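You operate a simulated robot arm through the tools that you are given. There is no shell and no other tool. Be economical: measure what you need, move in short steps, check, and stop when the job is done.

The job below is to be done with a simulated robot arm. You get a single attempt, and the scene is never put back.

TASK
Put the wiper holder on the top of the mixing bench away on the top of the low shelf.

It is judged by the outcome, as a careful person would: the job done as asked, and still so three seconds after it is handed in. It fails if anything else is knocked over, pushed out of place, dropped, spilled or broken.

THE ROBOT
A 7-joint arm with a two-finger parallel gripper on a trunk, on a base that drives. Base frame: it is fixed to the floor where the robot stands at the start and does not move with it; the origin is under the middle of the robot, x ahead of it, y to its left, z up. Lengths are in mm, angles in rad, forces in N, time in s.
With the tool pointing down near the work surface it reaches from about 340 to 760 mm from the robot's upright axis, wherever it stands. Its first joint turns from -2.007 to 2.007 rad. Places, roughly: top of the low shelf [800, -3900, 400]. Payload 3.91 kg.
Tool frame: the origin (TCP) lies between the finger pads and is the grasp point; the fingertips stand 30 mm ahead of it; z points along the fingers, y is the line along which they close. Largest opening 110 mm; finger width 20, thickness 10; the body of the gripper, 48 by 112 mm, starts 55 mm behind the TCP.
Orientation is that of the tool frame in the base frame, as a unit quaternion [w, x, y, z]. With the fingers straight down and closing along the base's y, the tool's x points along the base's -x, its y along +y and its z along -z.

THE INTERFACE
- The arm moves only by the tool play_rows. Its argument "deltas" is a list of rows, each a list of 7 numbers: the shift along the base's x, y, z in units of 50 mm (1.0 is 50 mm), then the turn, a rotation vector about the base's x, y, z in units of 5 degrees (1.0 is 5 degrees), then the finger opening in mm, from 0 to 110. In form: [[tx, ty, tz, wx, wy, wz, hand], ...]. A call has 1 to 12 rows; each row shifts and turns the commanded pose from where the row before left it. A call with a number of a shift or a turn outside -1 to 1 is refused whole. A row lasts 0.2 s, in which the tool goes at most 50 mm and 0.15 rad; a call with a longer step from one row to the next is refused whole, and so is a gripper value outside its range. A pose out of reach is approached as far as the arm can. The call stops where the force on the tool passes 40 N (or 10 N more than at its start, if that is more) or the arm is blocked; 0.2 s more then pass. The fingers move at their own pace (about 108 mm/s each) and stop on an object; they squeeze with about 31 N. The grip force told is the motor's: it shows also when the fingers shut on nothing. Time passes only in rows, and 0.2 s behind the last, so rows that do not move let the fingers close. It gives the time, the measured TCP pose, the force on the tool (base axes), the opening and the grip force at its end, in the units of the frame above (readings bear some noise).
- Cameras (640 x 400 px; columns grow to the right, rows downward): "scene" is now at [7.4, 138.7, 1576.5]; the picture's right is [-0.20, -0.98, 0.00], its down [-0.63, 0.13, -0.77] and it looks along [0.75, -0.15, -0.64] (base axes); focal length 258 px, centre (320, 200). "wrist" rides on the gripper at [72, 17, -103] in the tool frame; the picture's right is [-0.23, 0.97, 0.00], its down [-0.76, -0.18, -0.62] and it looks along [-0.61, -0.14, 0.78] (tool axes); focal length 222 px, centre (320, 200). There is no depth. A picture from a camera that has moved, and an enlarged one, comes with that camera's place and axes in the base frame and with its lens. The place of the scene camera against the robot may be out by one fixed shift of up to 25 mm in any direction.
- get_image(camera): a new picture of that camera. No time passes.
- slide_trunk(by): slides the trunk up (or, below 0, down) by that many mm; the arm and the scene camera ride with it, the base frame stays. It gives what a move gives, with no picture.
- steer(legs): drives the robot by 1 to 6 legs, each [ahead, turn to the left] in mm and rad, along the robot's own axes; the way and the turn of a leg run together, so that a leg with both is an arc; at most 1500 mm and 3.142 rad a leg. The arm and the cameras ride along, it lands a little off, and it stops where it bumps. It gives what a move gives.
- head_to(pan, tilt): turns the head with the scene camera to pan (to the left, within 2.705 rad either way) and tilt (down, from -0.506 to 1.204), counted from straight ahead of the robot. It gives what a move gives.
- inspect(camera, box): a new picture of the part [left, top, right, bottom] of that camera's present view, enlarged. No time passes.
- hand_in(): hands the job in; it is judged then, once.

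Go step by step. Nothing tells you exact positions but the pictures and the camera data: compare them with the known pose of the tool, close in by small moves and look again before you grip or let go. The budget is 120 turns and 98 pictures, counting those below and the enlarged ones. Unless the task says otherwise, let go and move clear before handing in, and close with one line.

The tools are called after ">>>" by a JSON object that holds its "method" and its "body". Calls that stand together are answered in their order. play_rows: Moves the arm, as the interface text tells. Its arguments: {"type":"object","properties":{"deltas":{"type":"array"}},"required":["deltas"]} The other tools are called the same way: slide_trunk (by) slides the trunk up or down; steer (legs) drives the base; head_to (pan, tilt) turns the head that bears the scene camera; get_image (camera) takes a picture; inspect (camera, box) takes an enlarged picture of a part of a camera's view; hand_in () hands the job in.

At the start:

```text
time_s: 0.0
tool_pos: [527.1, 131.8, 1191.6]
ee_rot: [0.0, -0.004, 1.0, 0.0]
ft_force: [0.8, -0.4, -0.3]
gripper_width: 110.0
gripper_force: 0.0
trunk travel left (down, up): [-675.0, 315.0]
robot x, y, heading: [-0.4, -2.6, -0.0]
head pan, tilt: [-0.201, 0.7]
```

scene: 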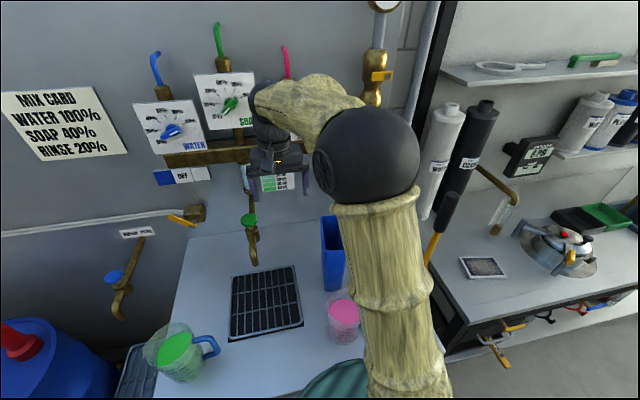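
wrist: 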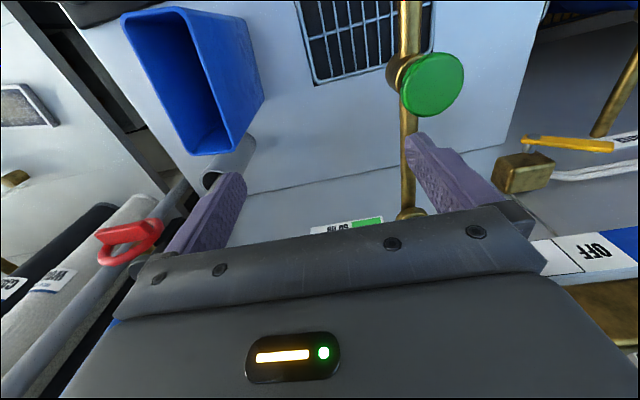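

I see a mixing bench with a grate, a jug, a pink cup and a tall blue open box, which is probably the wiper holder. I'll look closer at it.

>>> {"method": "inspect", "body": {"camera": "scene", "box": [220, 180, 380, 380]}}

>>> {"method": "head_to", "body": {"pan": -0.6, "tilt": 0.9}}

>>> {"method": "get_image", "body": {"camera": "scene"}}

```text
2.00 times, centred on (300, 280) of scene
camera zoom: at [7.4, 138.7, 1576.5], right [-0.2, -0.98, 0.0], down [-0.63, 0.13, -0.77], along [0.75, -0.15, -0.64], focal length 515 px, centre (360, 40)
```

zoom: 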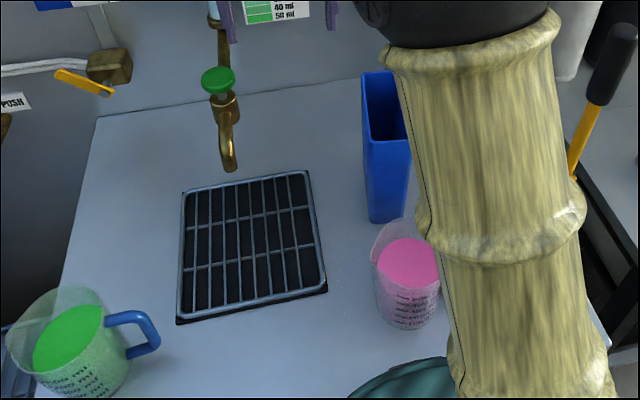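

```text
time_s: 0.9
tool_pos: [527.0, 130.3, 1191.6]
ee_rot: [0.0, -0.004, 1.0, 0.0]
ft_force: [-0.4, 0.5, -0.5]
gripper_width: 110.2
gripper_force: 0.1
trunk travel left (down, up): [-675.0, 315.0]
robot x, y, heading: [-3.7, -4.6, 0.003]
head pan, tilt: [-0.6, 0.901]
```

```text
94 pictures are left
camera scene: at [-13.5, 113.0, 1560.4], right [-0.56, -0.83, 0.0], down [-0.65, 0.44, -0.62], along [0.51, -0.35, -0.78], focal length 258 px, centre (320, 200)
```

scene: 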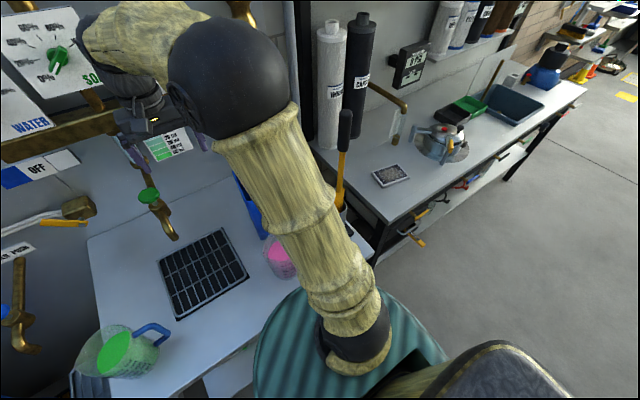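

Behind the arm stands something with a black and yellow handle, which could be a holder with a wiper. I'll move the arm back and left to see it.

>>> {"method": "play_rows", "body": {"deltas": [[-0.8, 0, 0.3, 0, 0, 0, 110], [-0.8, 0, 0.3, 0, 0, 0, 110], [-0.6, 0.6, 0, 0, 0, 0, 110], [0, 0.8, 0, 0, 0, 0, 110], [0, 0.8, 0, 0, 0, 0, 110], [0, 0.8, 0, 0, 0, 0, 110], [0, 0.8, 0, 0, 0, 0, 110], [0, 0.8, 0, 0, 0, 0, 110]]}}

>>> {"method": "head_to", "body": {"pan": -0.4, "tilt": 0.9}}

>>> {"method": "get_image", "body": {"camera": "scene"}}

>>> {"method": "get_image", "body": {"camera": "wrist"}}

```text
time_s: 2.7
tool_pos: [415.8, 361.6, 1221.7]
ee_rot: [0.0, -0.003, 1.0, 0.0]
ft_force: [-0.2, 0.1, -0.2]
gripper_width: 109.9
gripper_force: 0.1
trunk travel left (down, up): [-675.0, 315.0]
robot x, y, heading: [-1.2, 0.1, -0.004]
head pan, tilt: [-0.6, 0.901]
```

```text
time_s: 3.4
tool_pos: [417.4, 361.6, 1222.6]
ee_rot: [-0.001, -0.003, 1.0, -0.001]
ft_force: [0.4, -0.6, -1.3]
gripper_width: 110.1
gripper_force: 0.0
trunk travel left (down, up): [-675.0, 315.0]
robot x, y, heading: [-0.4, -0.7, -0.0]
head pan, tilt: [-0.4, 0.901]
```

```text
93 pictures are left
camera scene: at [-6.3, 126.4, 1560.3], right [-0.39, -0.92, 0.0], down [-0.72, 0.31, -0.62], along [0.57, -0.24, -0.78], focal length 258 px, centre (320, 200)
```

scene: 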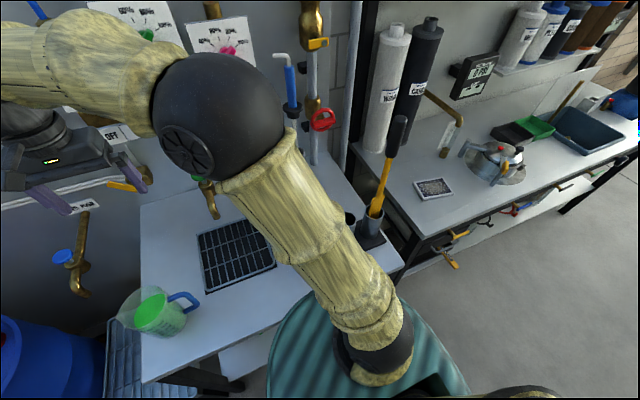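

```text
92 pictures are left
camera wrist: at [344.7, 376.0, 1324.0], right [0.22, 0.98, 0.0], down [0.76, -0.17, 0.62], along [0.61, -0.14, -0.78], focal length 222 px, centre (320, 200)
```

wrist: 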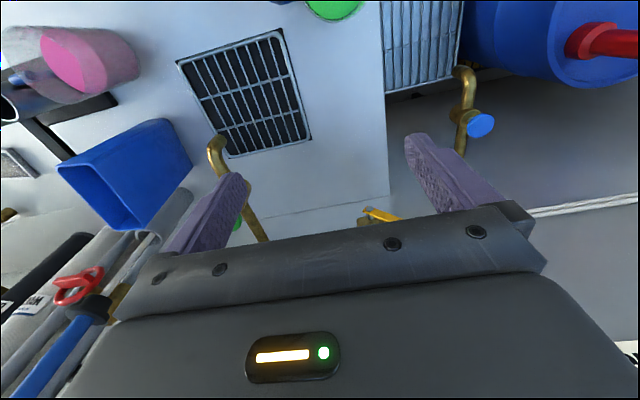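

I'll zoom in on the object with the black and yellow handle, and on the blue box.

>>> {"method": "inspect", "body": {"camera": "scene", "box": [280, 100, 480, 260]}}

>>> {"method": "inspect", "body": {"camera": "wrist", "box": [0, 0, 240, 240]}}

>>> {"method": "head_to", "body": {"pan": -1.57, "tilt": 0.3}}

>>> {"method": "get_image", "body": {"camera": "scene"}}

>>> {"method": "head_to", "body": {"pan": -2.6, "tilt": 0.4}}

>>> {"method": "get_image", "body": {"camera": "scene"}}

```text
2.50 times, centred on (380, 180) of scene
camera zoom: at [-6.3, 126.4, 1560.3], right [-0.39, -0.92, 0.0], down [-0.72, 0.31, -0.62], along [0.57, -0.24, -0.78], focal length 644 px, centre (170, 250)
```

zoom: 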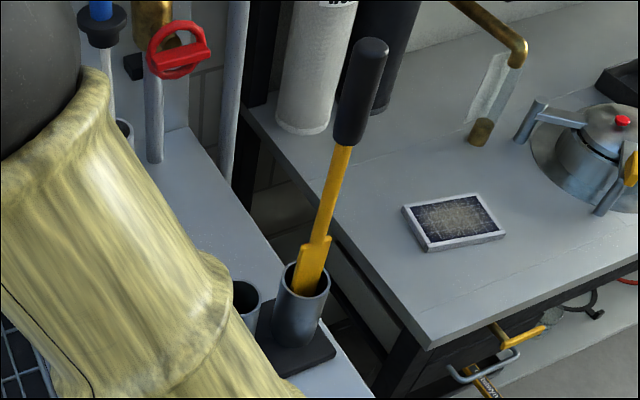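

```text
1.67 times, centred on (120, 120) of wrist
camera zoom: at [344.7, 376.0, 1324.0], right [0.22, 0.98, 0.0], down [0.76, -0.17, 0.62], along [0.61, -0.14, -0.78], focal length 370 px, centre (653, 333)
```

zoom: 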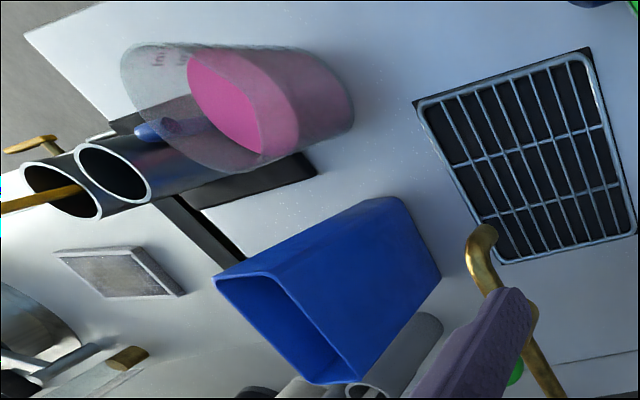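

```text
time_s: 4.8
tool_pos: [417.5, 361.0, 1222.1]
ee_rot: [0.0, -0.004, 1.0, 0.0]
ft_force: [0.7, -0.3, 0.0]
gripper_width: 109.9
gripper_force: 0.1
trunk travel left (down, up): [-675.0, 315.0]
robot x, y, heading: [0.7, 2.3, 0.007]
head pan, tilt: [-1.571, 0.3]
```

```text
89 pictures are left
camera scene: at [-75.8, 62.3, 1612.6], right [-1.0, 0.0, 0.0], down [0.0, 0.3, -0.96], along [0.0, -0.96, -0.3], focal length 258 px, centre (320, 200)
```

scene: 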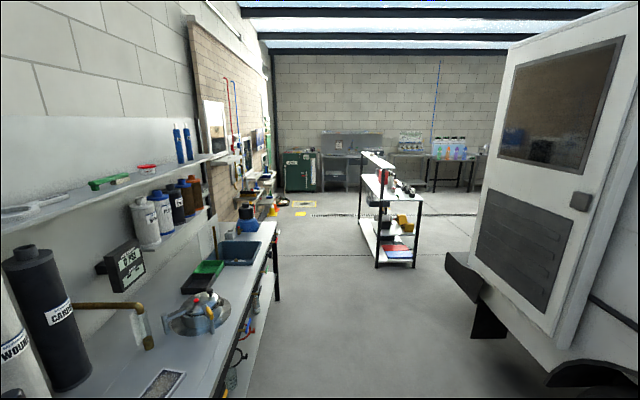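

```text
time_s: 6.1
tool_pos: [416.8, 359.2, 1222.6]
ee_rot: [0.0, -0.003, 1.0, 0.0]
ft_force: [-0.2, -0.1, -0.5]
gripper_width: 109.9
gripper_force: 0.1
trunk travel left (down, up): [-675.0, 315.0]
robot x, y, heading: [-0.9, -2.5, -0.0]
head pan, tilt: [-2.601, 0.4]
```

```text
88 pictures are left
camera scene: at [-155.2, 107.9, 1603.4], right [-0.52, 0.86, 0.0], down [0.33, 0.2, -0.92], along [-0.79, -0.47, -0.39], focal length 258 px, centre (320, 200)
```

scene: 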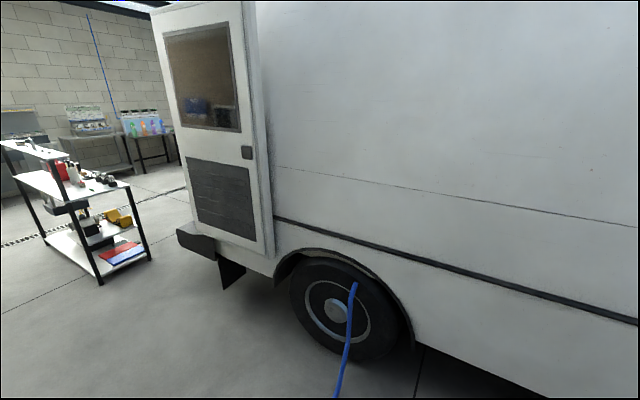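

The holder looks like a pair of steel tubes on a black plate, at about (300, -176), with a yellow-handled wiper in one tube. I'll back off a little and look again.

>>> {"method": "steer", "body": {"legs": [[-250, 0]]}}

>>> {"method": "head_to", "body": {"pan": -0.35, "tilt": 0.8}}

>>> {"method": "get_image", "body": {"camera": "scene"}}

>>> {"method": "get_image", "body": {"camera": "wrist"}}

```text
time_s: 7.9
tool_pos: [166.3, 360.3, 1223.2]
ee_rot: [0.001, -0.002, 1.0, 0.0]
ft_force: [-0.3, 0.2, 0.7]
gripper_width: 109.9
gripper_force: 0.1
trunk travel left (down, up): [-675.0, 315.0]
robot x, y, heading: [-252.4, 1.2, 0.001]
head pan, tilt: [-2.601, 0.4]
```

```text
time_s: 10.0
tool_pos: [167.1, 360.8, 1221.9]
ee_rot: [0.0, -0.003, 1.0, 0.0]
ft_force: [0.6, 0.4, -0.3]
gripper_width: 110.4
gripper_force: 0.0
trunk travel left (down, up): [-675.0, 315.0]
robot x, y, heading: [-251.6, -0.6, -0.001]
head pan, tilt: [-0.351, 0.799]
```

```text
87 pictures are left
camera scene: at [-250.0, 128.0, 1568.3], right [-0.34, -0.94, 0.0], down [-0.67, 0.25, -0.7], along [0.65, -0.24, -0.72], focal length 258 px, centre (320, 200)
```

scene: 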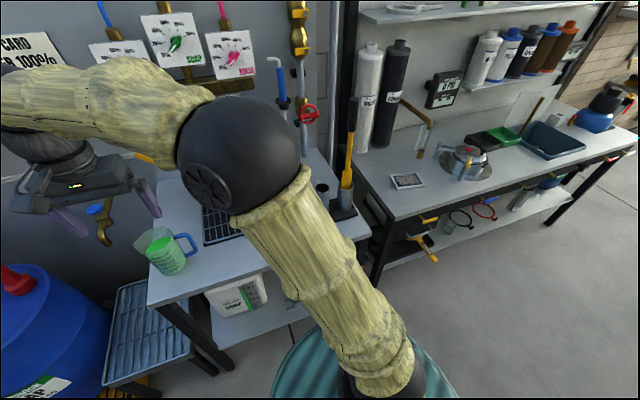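

```text
86 pictures are left
camera wrist: at [95.0, 375.9, 1324.1], right [0.22, 0.98, 0.0], down [0.76, -0.17, 0.62], along [0.61, -0.14, -0.78], focal length 222 px, centre (320, 200)
```

wrist: 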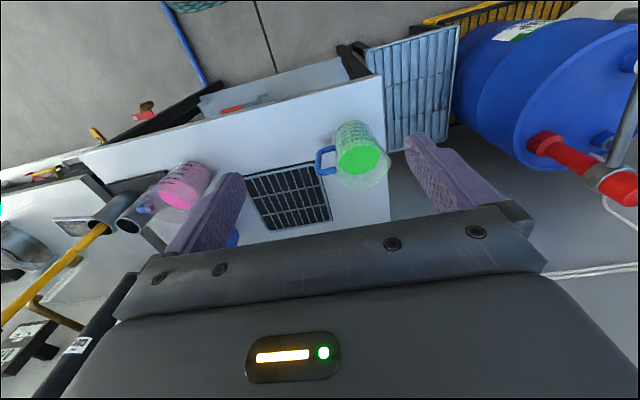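

The left side is clear, so I'll swing the tool to centre and use the wrist camera on the holder.

>>> {"method": "play_rows", "body": {"deltas": [[0, -0.8, 0, 0, 0, 0, 110], [0, -0.9, 0, 0, 0, 0, 110], [0, -0.9, 0, 0, 0, 0, 110], [0, -0.9, 0, 0, 0, 0, 110], [0, -0.9, 0, 0, 0, 0, 110], [0, -0.9, 0, 0, 0, 0, 110], [0, -0.9, 0, 0, 0, 0, 110], [0, -0.9, 0, 0, 0, 0, 110], [0, 0, 0, 0, 0, 0, 110]]}}

>>> {"method": "get_image", "body": {"camera": "wrist"}}

>>> {"method": "get_image", "body": {"camera": "scene"}}

```text
time_s: 12.0
tool_pos: [167.7, 5.2, 1221.9]
ee_rot: [0.0, -0.003, 1.0, 0.0]
ft_force: [0.8, -0.4, -0.2]
gripper_width: 110.0
gripper_force: 0.1
trunk travel left (down, up): [-675.0, 315.0]
robot x, y, heading: [-249.1, 2.1, -0.0]
head pan, tilt: [-0.351, 0.799]
```

```text
85 pictures are left
camera wrist: at [95.2, 19.3, 1324.0], right [0.22, 0.98, 0.0], down [0.76, -0.17, 0.62], along [0.61, -0.14, -0.78], focal length 222 px, centre (320, 200)
```

wrist: 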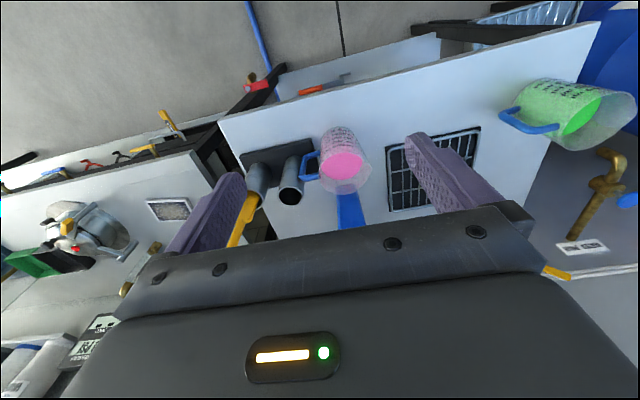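

```text
84 pictures are left
camera scene: at [-250.0, 128.2, 1568.2], right [-0.34, -0.94, 0.0], down [-0.67, 0.25, -0.7], along [0.65, -0.24, -0.72], focal length 258 px, centre (320, 200)
```

scene: 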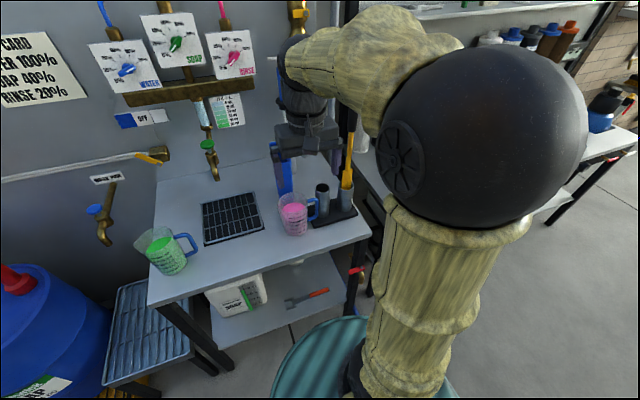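

>>> {"method": "inspect", "body": {"camera": "wrist", "box": [180, 100, 400, 240]}}

>>> {"method": "inspect", "body": {"camera": "scene", "box": [250, 130, 400, 240]}}

```text
2.86 times, centred on (290, 170) of wrist
camera zoom: at [95.2, 19.3, 1324.0], right [0.22, 0.98, 0.0], down [0.76, -0.17, 0.62], along [0.61, -0.14, -0.78], focal length 635 px, centre (406, 286)
```

zoom: 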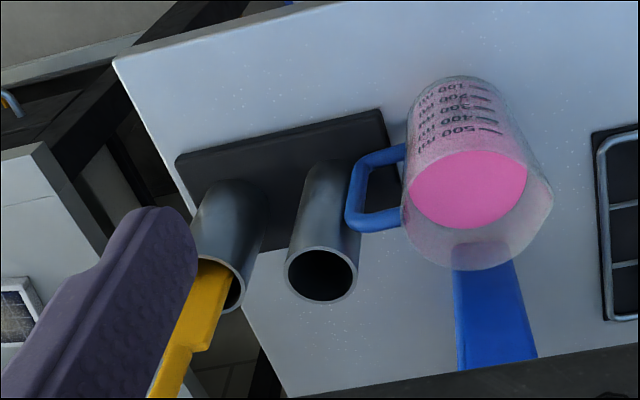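

```text
3.64 times, centred on (325, 185) of scene
camera zoom: at [-250.0, 128.2, 1568.2], right [-0.34, -0.94, 0.0], down [-0.67, 0.25, -0.7], along [0.65, -0.24, -0.72], focal length 937 px, centre (302, 254)
```

zoom: 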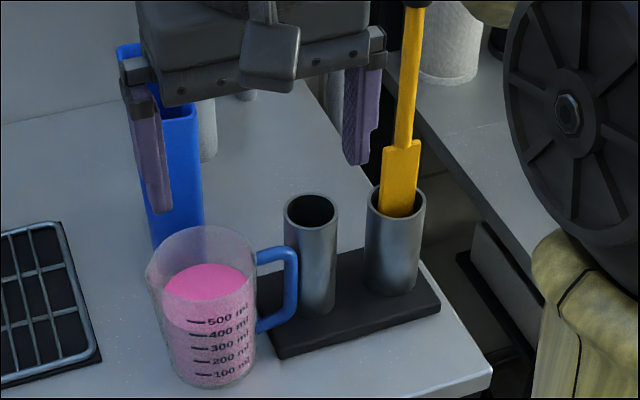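

The candidate is a two-tube stand on a black plate with a yellow tool in the right tube, and the cup's handle overhangs the plate. I'll move the tool up and aside to see the blue box and the yellow tool fully.

>>> {"method": "play_rows", "body": {"deltas": [[0, 0.5, 0.9, 0, 0, 0, 110], [0, 0.9, 0.9, 0, 0, 0, 110], [0, 0.9, 0.5, 0, 0, 0, 110], [0, 0.9, 0, 0, 0, 0, 110], [0, 0.9, 0, 0, 0, 0, 110], [0, 0, 0, 0, 0, 0, 110]]}}

>>> {"method": "get_image", "body": {"camera": "scene"}}

>>> {"method": "get_image", "body": {"camera": "wrist"}}

```text
refused: row 1 steps farther than a row can; nothing moved
```

```text
81 pictures are left
camera scene: at [-250.0, 128.2, 1568.2], right [-0.34, -0.94, 0.0], down [-0.67, 0.25, -0.7], along [0.65, -0.24, -0.72], focal length 258 px, centre (320, 200)
```

scene: 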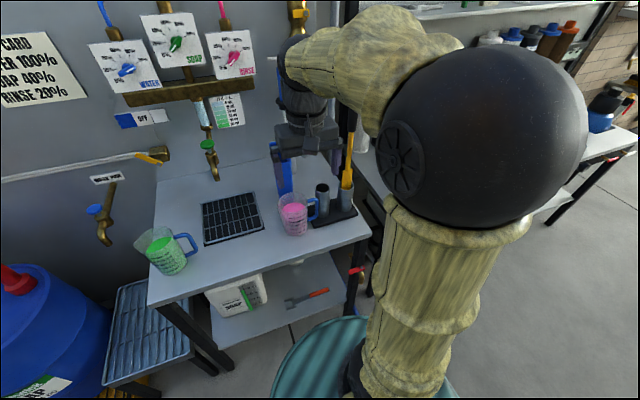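

```text
80 pictures are left
camera wrist: at [95.2, 19.3, 1324.0], right [0.22, 0.98, 0.0], down [0.76, -0.17, 0.62], along [0.61, -0.14, -0.78], focal length 222 px, centre (320, 200)
```

wrist: 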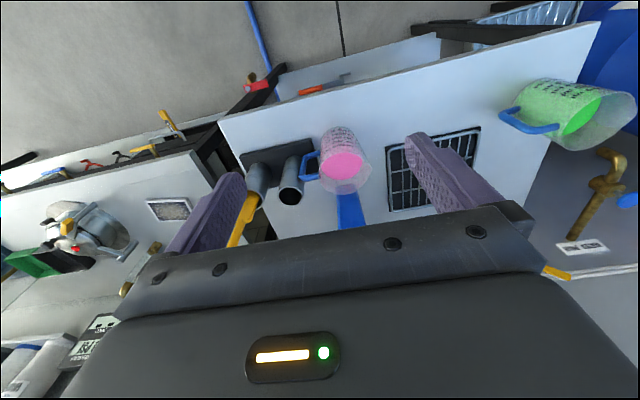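

The step was too long, so I'll go again with smaller steps.

>>> {"method": "play_rows", "body": {"deltas": [[0, 0, 0.9, 0, 0, 0, 110], [0, 0, 0.9, 0, 0, 0, 110], [0, 0, 0.9, 0, 0, 0, 110], [0, 0.9, 0, 0, 0, 0, 110], [0, 0.9, 0, 0, 0, 0, 110], [0, 0.9, 0, 0, 0, 0, 110], [0, 0.9, 0, 0, 0, 0, 110], [0, 0, 0, 0, 0, 0, 110]]}}

>>> {"method": "get_image", "body": {"camera": "scene"}}

>>> {"method": "get_image", "body": {"camera": "wrist"}}

```text
time_s: 13.8
tool_pos: [167.6, 185.5, 1358.4]
ee_rot: [0.0, -0.002, 1.0, -0.001]
ft_force: [0.7, -1.2, -0.3]
gripper_width: 110.2
gripper_force: 0.0
trunk travel left (down, up): [-675.0, 315.0]
robot x, y, heading: [-249.9, -1.3, -0.0]
head pan, tilt: [-0.351, 0.799]
```

```text
79 pictures are left
camera scene: at [-250.2, 127.6, 1568.3], right [-0.34, -0.94, 0.0], down [-0.67, 0.25, -0.7], along [0.65, -0.24, -0.72], focal length 258 px, centre (320, 200)
```

scene: 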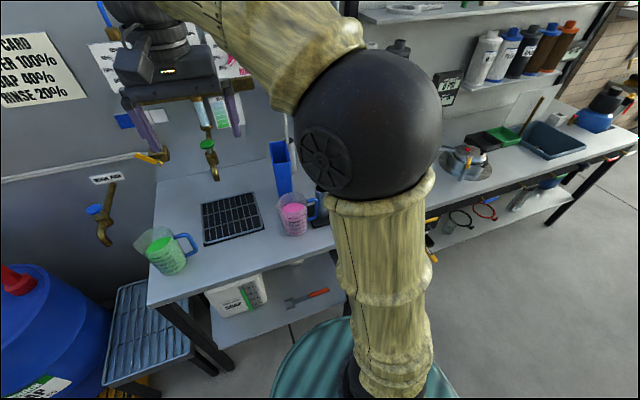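

```text
78 pictures are left
camera wrist: at [94.4, 200.0, 1459.4], right [0.22, 0.97, 0.0], down [0.76, -0.17, 0.62], along [0.61, -0.14, -0.78], focal length 222 px, centre (320, 200)
```

wrist: 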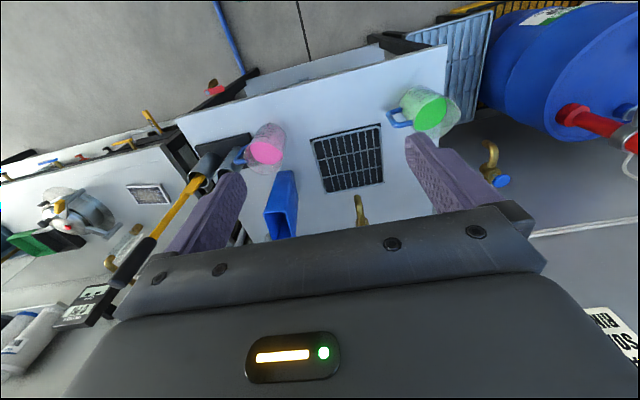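

>>> {"method": "inspect", "body": {"camera": "wrist", "box": [90, 100, 310, 300]}}

>>> {"method": "inspect", "body": {"camera": "scene", "box": [230, 110, 350, 250]}}

```text
2.00 times, centred on (200, 200) of wrist
camera zoom: at [94.4, 200.0, 1459.4], right [0.22, 0.97, 0.0], down [0.76, -0.17, 0.62], along [0.61, -0.14, -0.78], focal length 444 px, centre (560, 200)
```

zoom: 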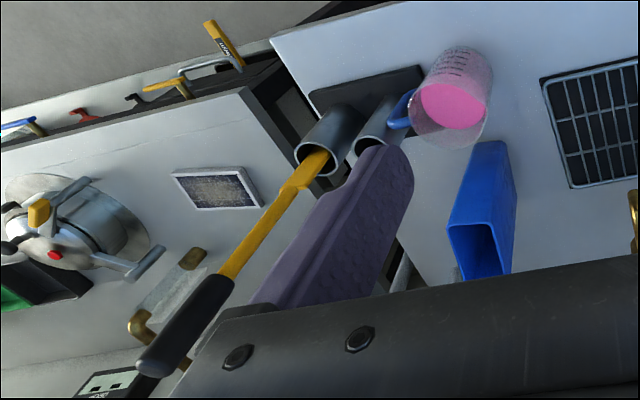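

```text
2.86 times, centred on (290, 180) of scene
camera zoom: at [-250.2, 127.6, 1568.3], right [-0.34, -0.94, 0.0], down [-0.67, 0.25, -0.7], along [0.65, -0.24, -0.72], focal length 736 px, centre (406, 257)
```

zoom: 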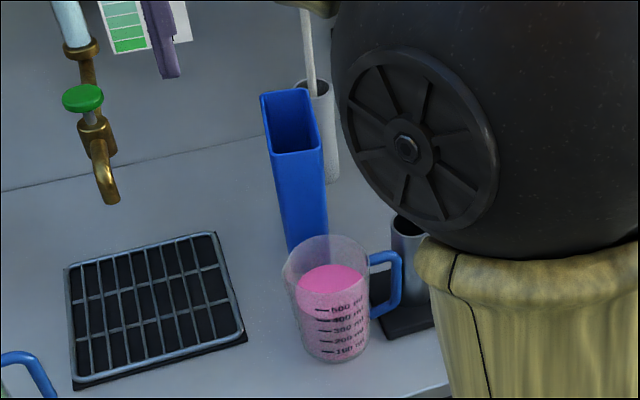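

I see three holders: the blue empty box, a grey tube behind it with a white pole, and the two-tube stand with the yellow tool. I'll look closer from above to decide.

>>> {"method": "play_rows", "body": {"deltas": [[0, -0.9, 0, 0, 0, 0, 110], [0, -0.9, 0, 0, 0, 0, 110], [0, -0.9, 0, 0, 0, 0, 110], [0, -0.9, 0, 0, 0, 0, 110], [0, -0.9, 0, 0, 0, 0, 110], [0, 0, 0, 0, 0, 0, 110]]}}

>>> {"method": "inspect", "body": {"camera": "wrist", "box": [200, 80, 420, 220]}}

>>> {"method": "get_image", "body": {"camera": "scene"}}

```text
time_s: 15.2
tool_pos: [168.5, -40.0, 1357.5]
ee_rot: [-0.001, -0.003, 1.0, 0.0]
ft_force: [0.2, 0.5, 0.2]
gripper_width: 110.2
gripper_force: 0.0
trunk travel left (down, up): [-675.0, 315.0]
robot x, y, heading: [-250.4, 0.7, 0.003]
head pan, tilt: [-0.351, 0.799]
```

```text
2.86 times, centred on (310, 150) of wrist
camera zoom: at [95.7, -23.6, 1459.1], right [0.22, 0.98, 0.0], down [0.76, -0.17, 0.62], along [0.61, -0.14, -0.78], focal length 635 px, centre (349, 343)
```

zoom: 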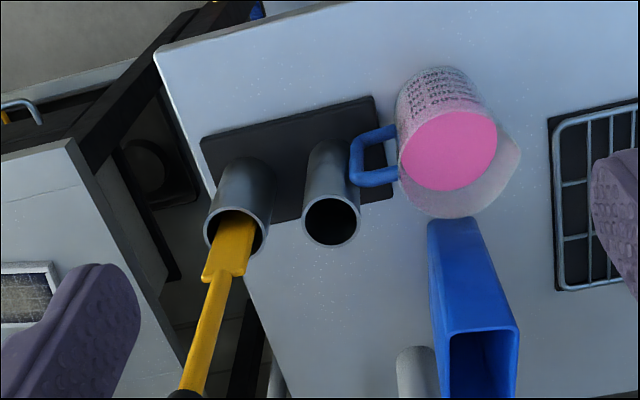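

```text
74 pictures are left
camera scene: at [-250.1, 128.3, 1568.2], right [-0.34, -0.94, 0.0], down [-0.67, 0.25, -0.7], along [0.65, -0.24, -0.72], focal length 258 px, centre (320, 200)
```

scene: 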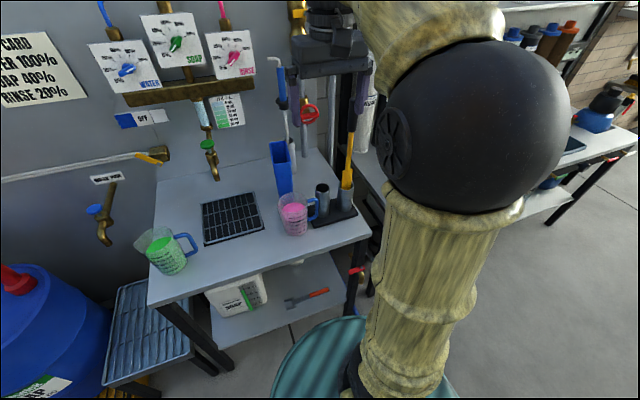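

The yellow tool has a flat blade in the right tube of the stand. I'll check the blue box's inside and faces before deciding.

>>> {"method": "play_rows", "body": {"deltas": [[0.9, 0, 0, 0, 0, 0, 110], [0.9, 0, 0, 0, 0, 0, 110], [0.9, 0, 0, 0, 0, 0, 110], [0, 0.7, 0, 0, 0, 0, 110], [0, 0.7, 0, 0, 0, 0, 110], [0, 0, 0, 0, 0, 0, 110]]}}

>>> {"method": "inspect", "body": {"camera": "wrist", "box": [180, 40, 440, 240]}}

>>> {"method": "inspect", "body": {"camera": "scene", "box": [240, 60, 380, 240]}}

```text
time_s: 16.6
tool_pos: [302.9, 31.7, 1357.0]
ee_rot: [0.0, -0.003, 1.0, 0.001]
ft_force: [-0.1, -0.3, 0.5]
gripper_width: 110.0
gripper_force: 0.1
trunk travel left (down, up): [-675.0, 315.0]
robot x, y, heading: [-253.0, 0.3, -0.005]
head pan, tilt: [-0.351, 0.799]
```

```text
2.00 times, centred on (310, 140) of wrist
camera zoom: at [229.9, 46.6, 1458.9], right [0.22, 0.98, 0.0], down [0.76, -0.17, 0.62], along [0.61, -0.14, -0.78], focal length 444 px, centre (340, 320)
```

zoom: 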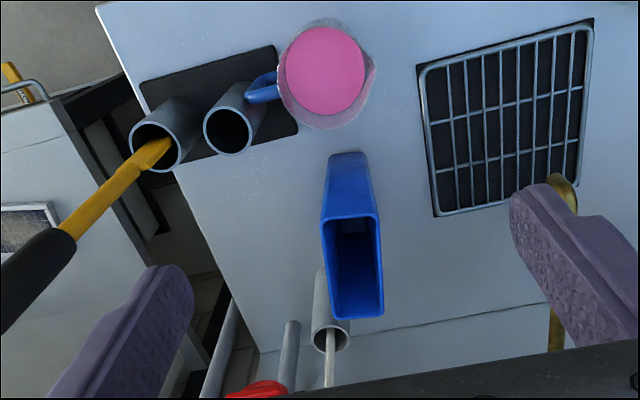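

```text
2.22 times, centred on (310, 150) of scene
camera zoom: at [-250.4, 127.7, 1568.3], right [-0.34, -0.94, 0.0], down [-0.67, 0.25, -0.7], along [0.65, -0.24, -0.72], focal length 572 px, centre (342, 311)
```

zoom: 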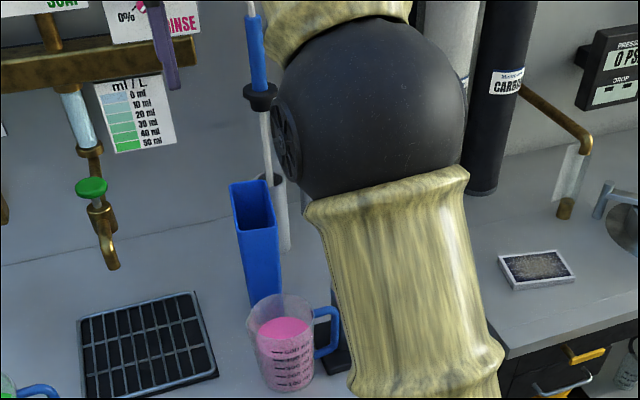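

The blue box is plain and empty. Before committing, I'll zoom toward the destination and the bench's lower shelf for context.

>>> {"method": "inspect", "body": {"camera": "scene", "box": [180, 240, 380, 360]}}

>>> {"method": "head_to", "body": {"pan": -1.3, "tilt": 0.3}}

>>> {"method": "get_image", "body": {"camera": "scene"}}

>>> {"method": "inspect", "body": {"camera": "scene", "box": [280, 120, 440, 220]}}

```text
3.20 times, centred on (280, 300) of scene
camera zoom: at [-250.4, 127.7, 1568.3], right [-0.34, -0.94, 0.0], down [-0.67, 0.25, -0.7], along [0.65, -0.24, -0.72], focal length 824 px, centre (448, -120)
```

zoom: 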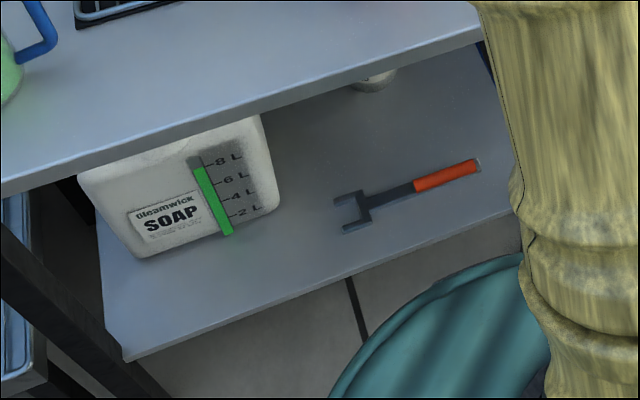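

```text
time_s: 17.8
tool_pos: [302.4, 32.0, 1357.0]
ee_rot: [-0.001, -0.003, 1.0, 0.0]
ft_force: [-0.2, 0.2, 0.0]
gripper_width: 110.2
gripper_force: 0.0
trunk travel left (down, up): [-675.0, 315.0]
robot x, y, heading: [-251.3, -0.1, -0.002]
head pan, tilt: [-1.3, 0.3]
```

```text
70 pictures are left
camera scene: at [-300.7, 65.8, 1612.6], right [-0.96, -0.27, 0.0], down [-0.08, 0.29, -0.96], along [0.26, -0.92, -0.3], focal length 258 px, centre (320, 200)
```

scene: 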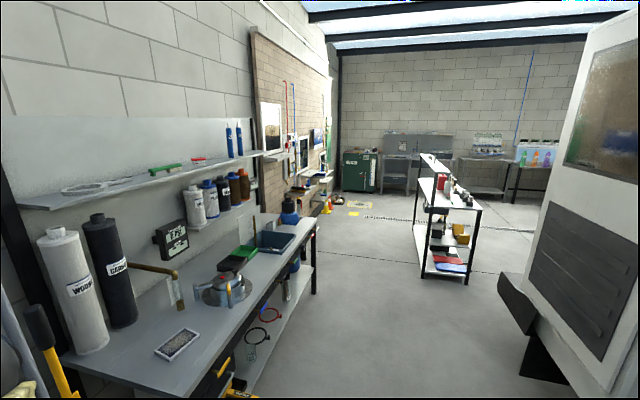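

```text
4.00 times, centred on (360, 170) of scene
camera zoom: at [-300.7, 65.8, 1612.6], right [-0.96, -0.27, 0.0], down [-0.08, 0.29, -0.96], along [0.26, -0.92, -0.3], focal length 1030 px, centre (160, 320)
```

zoom: 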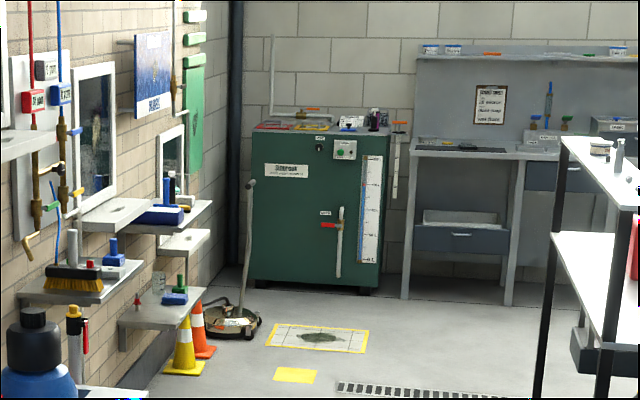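

The low shelf is the lowest wall shelf near the cones, with blue and green things on it. I'll go above the empty left tube, which also lets me look into the right tube at the tool's head.

>>> {"method": "play_rows", "body": {"deltas": [[0, -0.8, 0, 0, 0, 0, 66], [0, -0.7, 0, 0, 0, 0, 66], [0, -0.7, 0, 0, 0, 0, 66], [0, 0, -0.8, 0, 0, 0, 66], [0, 0, -0.8, 0, 0, 0, 66], [0, 0, -0.8, 0, 0, 0, 66], [0, 0, -0.8, 0, 0, 0, 66], [0, 0, 0, 0, 0, 0, 66]]}}

>>> {"method": "head_to", "body": {"pan": -0.45, "tilt": 0.8}}

>>> {"method": "get_image", "body": {"camera": "wrist"}}

>>> {"method": "get_image", "body": {"camera": "scene"}}

```text
time_s: 19.6
tool_pos: [301.9, -78.9, 1194.6]
ee_rot: [0.0, -0.003, 1.0, 0.0]
ft_force: [-0.4, 0.0, -0.3]
gripper_width: 65.9
gripper_force: 0.1
trunk travel left (down, up): [-675.0, 315.0]
robot x, y, heading: [-247.8, -3.9, -0.005]
head pan, tilt: [-1.3, 0.3]
```

```text
time_s: 20.8
tool_pos: [303.2, -80.2, 1195.2]
ee_rot: [0.0, -0.003, 1.0, 0.0]
ft_force: [0.4, 0.2, 0.3]
gripper_width: 66.0
gripper_force: 0.0
trunk travel left (down, up): [-675.0, 315.0]
robot x, y, heading: [-247.2, 0.2, -0.005]
head pan, tilt: [-0.45, 0.799]
```

```text
68 pictures are left
camera wrist: at [230.1, -64.7, 1297.8], right [0.22, 0.98, 0.0], down [0.76, -0.17, 0.62], along [0.61, -0.14, -0.78], focal length 222 px, centre (320, 200)
```

wrist: 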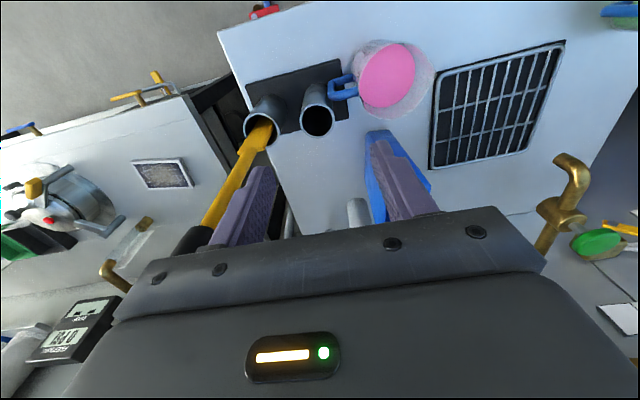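

```text
67 pictures are left
camera scene: at [-253.1, 120.5, 1568.3], right [-0.44, -0.9, 0.0], down [-0.64, 0.31, -0.7], along [0.63, -0.3, -0.72], focal length 258 px, centre (320, 200)
```

scene: 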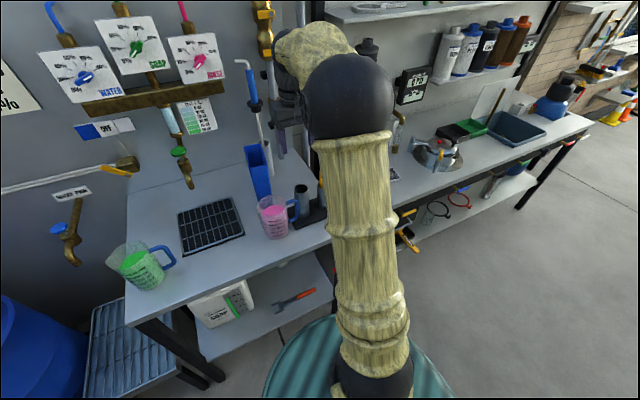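

>>> {"method": "inspect", "body": {"camera": "wrist", "box": [210, 40, 450, 190]}}

>>> {"method": "inspect", "body": {"camera": "scene", "box": [220, 130, 340, 250]}}

```text
2.67 times, centred on (330, 115) of wrist
camera zoom: at [230.1, -64.7, 1297.8], right [0.22, 0.98, 0.0], down [0.76, -0.17, 0.62], along [0.61, -0.14, -0.78], focal length 592 px, centre (293, 427)
```

zoom: 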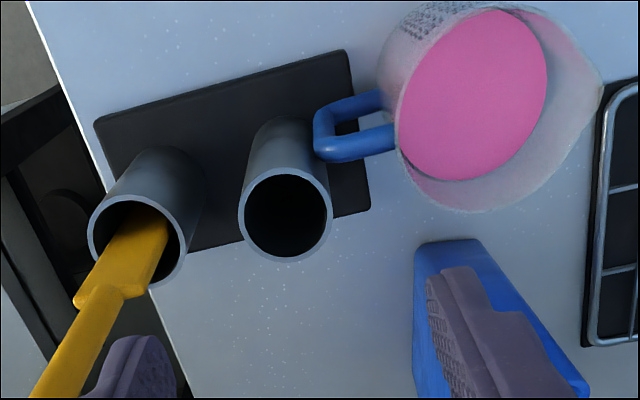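

```text
3.33 times, centred on (280, 190) of scene
camera zoom: at [-253.1, 120.5, 1568.3], right [-0.44, -0.9, 0.0], down [-0.64, 0.31, -0.7], along [0.63, -0.3, -0.72], focal length 859 px, centre (453, 233)
```

zoom: 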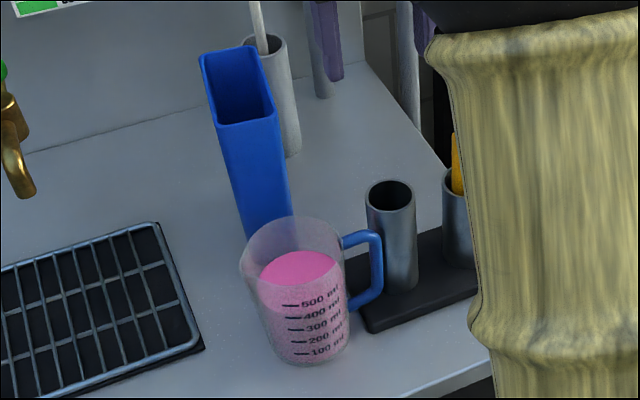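

The left tube's rim is at about (333, -93, 991) with diameter 48, and the right tube is at (331, -172). The stand holding the yellow wiper is my wiper holder. I'll yaw by -20° so the fingers avoid the cup handle, align over the left tube and come down part way.

>>> {"method": "play_rows", "body": {"deltas": [[0.3, 0, 0, 0, 0, -1, 66], [0.3, 0, 0, 0, 0, -1, 66], [0, -0.1, 0, 0, 0, -1, 66], [0, -0.15, 0, 0, 0, -1, 66], [0, 0, -0.8, 0, 0, 0, 66], [0, 0, -0.8, 0, 0, 0, 66], [0, 0, -0.8, 0, 0, 0, 66], [0, 0, 0, 0, 0, 0, 66]]}}

>>> {"method": "get_image", "body": {"camera": "wrist"}}

>>> {"method": "get_image", "body": {"camera": "scene"}}

```text
time_s: 22.6
tool_pos: [332.4, -93.3, 1076.6]
ee_rot: [0.001, 0.171, 0.985, 0.0]
ft_force: [-0.6, 0.1, -0.6]
gripper_width: 66.4
gripper_force: 0.0
trunk travel left (down, up): [-675.0, 315.0]
robot x, y, heading: [-249.7, -1.3, 0.001]
head pan, tilt: [-0.45, 0.799]
```

```text
64 pictures are left
camera wrist: at [270.1, -53.3, 1179.1], right [0.54, 0.84, 0.0], down [0.66, -0.42, 0.62], along [0.52, -0.34, -0.78], focal length 222 px, centre (320, 200)
```

wrist: 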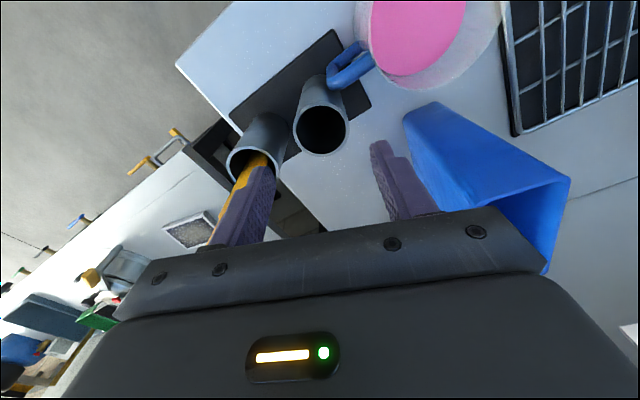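

```text
63 pictures are left
camera scene: at [-253.3, 120.6, 1568.3], right [-0.44, -0.9, 0.0], down [-0.65, 0.31, -0.7], along [0.63, -0.3, -0.72], focal length 258 px, centre (320, 200)
```

scene: 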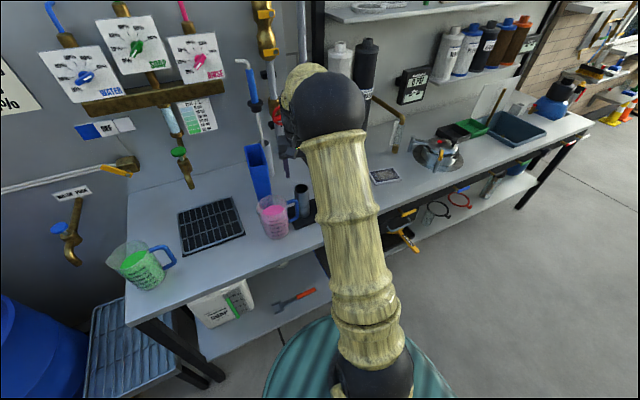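

The tube's rim is confirmed at (330, -92), so I'm centred. I'll come down to about z 972 with the fingers straddling the tube, then check.

>>> {"method": "play_rows", "body": {"deltas": [[-0.03, 0, -0.7, 0, 0, 0, 66], [0, 0, -0.6, 0, 0, 0, 66], [0, 0, -0.5, 0, 0, 0, 66], [0, 0, -0.25, 0, 0, 0, 66], [0, 0, 0, 0, 0, 0, 66]]}}

>>> {"method": "get_image", "body": {"camera": "wrist"}}

>>> {"method": "inspect", "body": {"camera": "scene", "box": [220, 80, 420, 240]}}

```text
time_s: 23.8
tool_pos: [331.6, -91.6, 974.0]
ee_rot: [0.0, 0.17, 0.985, 0.0]
ft_force: [-0.4, 0.6, 0.7]
gripper_width: 66.0
gripper_force: 0.0
trunk travel left (down, up): [-675.0, 315.0]
robot x, y, heading: [-244.5, 4.0, -0.003]
head pan, tilt: [-0.45, 0.799]
```

```text
62 pictures are left
camera wrist: at [268.3, -52.7, 1076.2], right [0.54, 0.84, 0.0], down [0.66, -0.42, 0.62], along [0.52, -0.34, -0.78], focal length 222 px, centre (320, 200)
```

wrist: 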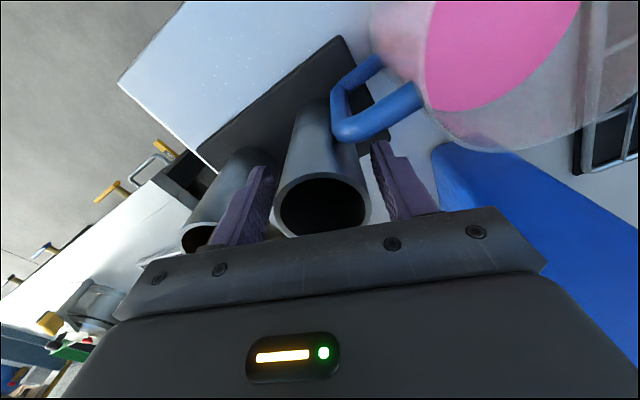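

```text
2.50 times, centred on (320, 160) of scene
camera zoom: at [-253.1, 120.6, 1568.3], right [-0.44, -0.9, 0.0], down [-0.65, 0.31, -0.7], along [0.63, -0.3, -0.72], focal length 644 px, centre (320, 300)
```

zoom: 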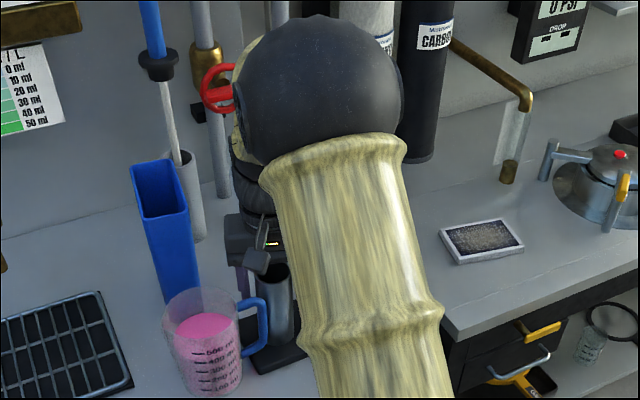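

The fingers straddle the tube and clear the handle. I'll close on it.

>>> {"method": "play_rows", "body": {"deltas": [[0, 0, 0, 0, 0, 0, 56], [0, 0, 0, 0, 0, 0, 48], [0, 0, 0, 0, 0, 0, 20], [0, 0, 0, 0, 0, 0, 20]]}}

>>> {"method": "get_image", "body": {"camera": "wrist"}}

```text
time_s: 24.8
tool_pos: [330.8, -90.1, 974.4]
ee_rot: [0.0, 0.171, 0.985, 0.0]
ft_force: [-0.6, 3.8, 0.3]
gripper_width: 49.8
gripper_force: 31.5
trunk travel left (down, up): [-675.0, 315.0]
robot x, y, heading: [-249.6, 2.6, 0.0]
head pan, tilt: [-0.45, 0.799]
```

```text
60 pictures are left
camera wrist: at [268.4, -52.1, 1076.5], right [0.54, 0.84, 0.0], down [0.66, -0.42, 0.62], along [0.52, -0.34, -0.78], focal length 222 px, centre (320, 200)
```

wrist: 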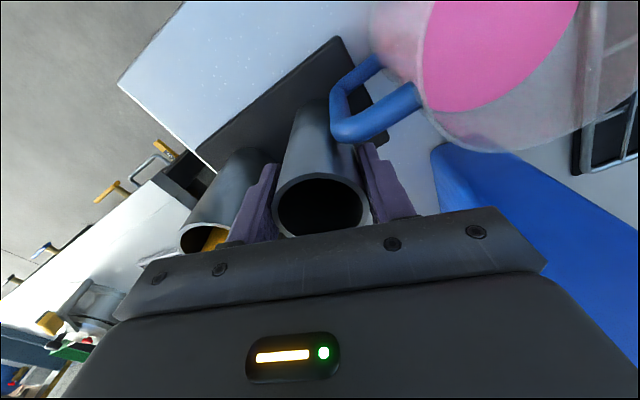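

I have a firm grip on the tube at 49.8 mm. The cup handle overhangs the plate, so I'll lift only a hair and slide the stand away in -y before raising it.

>>> {"method": "play_rows", "body": {"deltas": [[0, 0, 0.05, 0, 0, 0, 20], [0, -0.1, 0, 0, 0, 0, 20], [0, -0.25, 0, 0, 0, 0, 20], [0, -0.25, 0, 0, 0, 0, 20], [0, 0, 0, 0, 0, 0, 20]]}}

>>> {"method": "get_image", "body": {"camera": "wrist"}}

>>> {"method": "inspect", "body": {"camera": "scene", "box": [220, 80, 420, 240]}}

```text
time_s: 26.0
tool_pos: [331.3, -121.2, 977.6]
ee_rot: [-0.002, 0.17, 0.985, 0.0]
ft_force: [0.6, -0.2, -11.5]
gripper_width: 49.2
gripper_force: 30.7
trunk travel left (down, up): [-675.0, 315.0]
robot x, y, heading: [-251.0, 2.2, 0.001]
head pan, tilt: [-0.45, 0.799]
```

```text
59 pictures are left
camera wrist: at [269.5, -83.5, 1078.8], right [0.54, 0.84, 0.0], down [0.66, -0.42, 0.62], along [0.52, -0.34, -0.78], focal length 222 px, centre (320, 200)
```

wrist: 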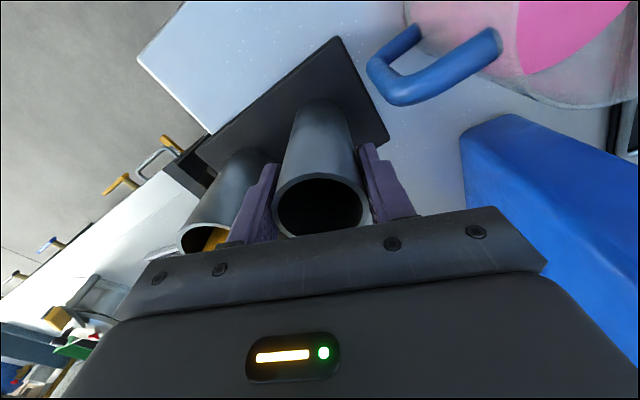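

```text
2.50 times, centred on (320, 160) of scene
camera zoom: at [-251.8, 120.3, 1568.2], right [-0.44, -0.9, 0.0], down [-0.65, 0.31, -0.7], along [0.63, -0.3, -0.72], focal length 644 px, centre (320, 300)
```

zoom: 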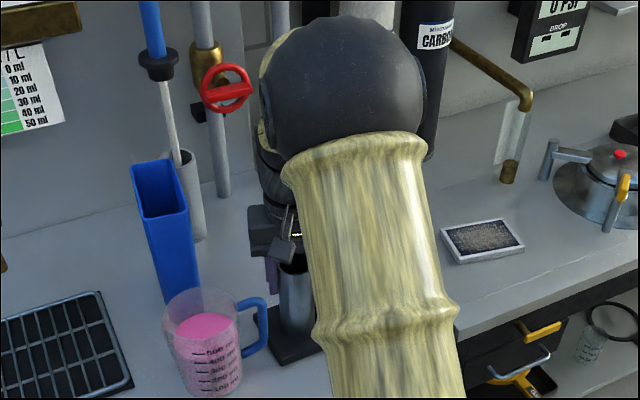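

The cup hasn't moved and the stand rides upright at about 1.2 kg. I'll move 35 mm more in -y and then lift straight up gently.

>>> {"method": "play_rows", "body": {"deltas": [[0, -0.25, 0, 0, 0, 0, 20], [0, -0.3, 0, 0, 0, 0, 20], [0, -0.15, 0.1, 0, 0, 0, 20], [0, 0, 0.3, 0, 0, 0, 20], [0, 0, 0.4, 0, 0, 0, 20], [0, 0, 0.4, 0, 0, 0, 20], [0, 0, 0.2, 0, 0, 0, 20], [0, 0, 0, 0, 0, 0, 20]]}}

>>> {"method": "get_image", "body": {"camera": "wrist"}}

>>> {"method": "inspect", "body": {"camera": "scene", "box": [220, 80, 420, 240]}}

```text
time_s: 27.8
tool_pos: [331.3, -157.2, 1046.2]
ee_rot: [-0.001, 0.171, 0.985, 0.0]
ft_force: [0.4, -0.1, -11.4]
gripper_width: 48.8
gripper_force: 31.1
trunk travel left (down, up): [-675.0, 315.0]
robot x, y, heading: [-247.6, 2.8, 0.0]
head pan, tilt: [-0.45, 0.799]
```

```text
57 pictures are left
camera wrist: at [269.4, -117.9, 1148.0], right [0.54, 0.84, 0.0], down [0.66, -0.42, 0.62], along [0.52, -0.34, -0.78], focal length 222 px, centre (320, 200)
```

wrist: 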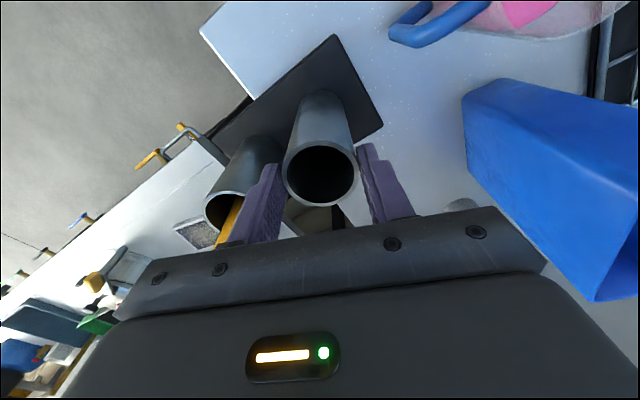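

```text
2.50 times, centred on (320, 160) of scene
camera zoom: at [-251.8, 120.1, 1568.2], right [-0.44, -0.9, 0.0], down [-0.65, 0.31, -0.7], along [0.63, -0.3, -0.72], focal length 644 px, centre (320, 300)
```

zoom: 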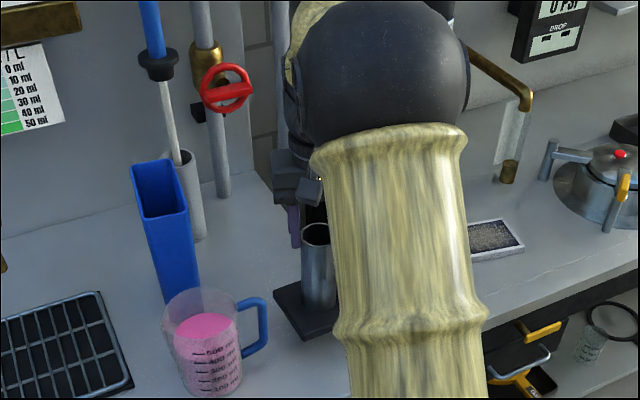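

The rim has slipped about 30 mm down between the fingers. I'll set the stand back on the bench right away, moving slightly +y so it rests fully on the top, then regrip deeper.

>>> {"method": "play_rows", "body": {"deltas": [[0, 0.25, -0.15, 0, 0, 0, 20], [0, 0.25, -0.2, 0, 0, 0, 20], [0, 0, -0.15, 0, 0, 0, 20], [0, 0, -0.1, 0, 0, 0, 20]]}}

>>> {"method": "get_image", "body": {"camera": "wrist"}}

```text
time_s: 28.8
tool_pos: [331.0, -132.1, 1016.6]
ee_rot: [-0.001, 0.171, 0.985, 0.0]
ft_force: [0.2, -0.2, -10.7]
gripper_width: 48.7
gripper_force: 31.1
trunk travel left (down, up): [-675.0, 315.0]
robot x, y, heading: [-250.2, 0.7, -0.001]
head pan, tilt: [-0.45, 0.799]
```

```text
55 pictures are left
camera wrist: at [269.2, -93.0, 1118.2], right [0.54, 0.84, 0.0], down [0.66, -0.42, 0.62], along [0.52, -0.34, -0.78], focal length 222 px, centre (320, 200)
```

wrist: 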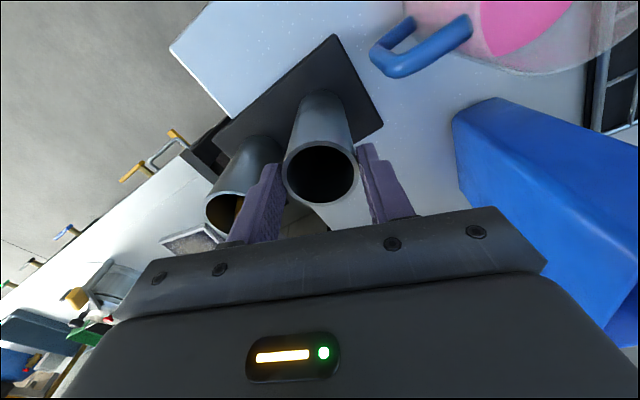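

The slip has stopped and about 9 mm remains to the bench. I'll lower gently until it touches.

>>> {"method": "play_rows", "body": {"deltas": [[0, 0, -0.06, 0, 0, 0, 20], [0, 0, -0.06, 0, 0, 0, 20], [0, 0, -0.04, 0, 0, 0, 20], [0, 0, -0.04, 0, 0, 0, 20], [0, 0, 0, 0, 0, 0, 20]]}}

>>> {"method": "get_image", "body": {"camera": "wrist"}}

```text
time_s: 30.0
tool_pos: [331.3, -131.0, 1008.8]
ee_rot: [0.003, 0.171, 0.985, 0.001]
ft_force: [2.9, 3.0, 17.4]
gripper_width: 48.9
gripper_force: 30.8
trunk travel left (down, up): [-675.0, 315.0]
robot x, y, heading: [-248.3, 3.4, -0.001]
head pan, tilt: [-0.45, 0.799]
```

```text
54 pictures are left
camera wrist: at [268.2, -92.1, 1111.4], right [0.54, 0.84, 0.0], down [0.65, -0.42, 0.63], along [0.53, -0.34, -0.78], focal length 222 px, centre (320, 200)
```

wrist: 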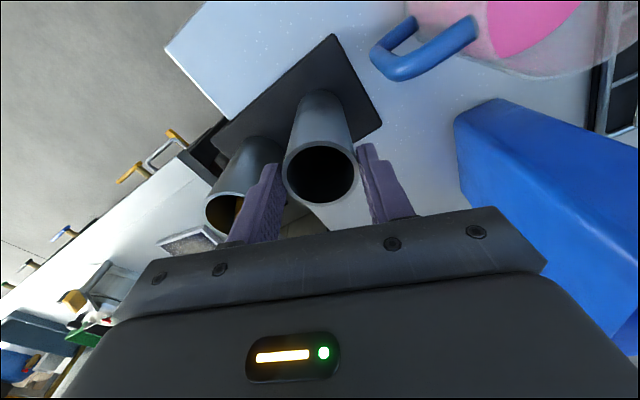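

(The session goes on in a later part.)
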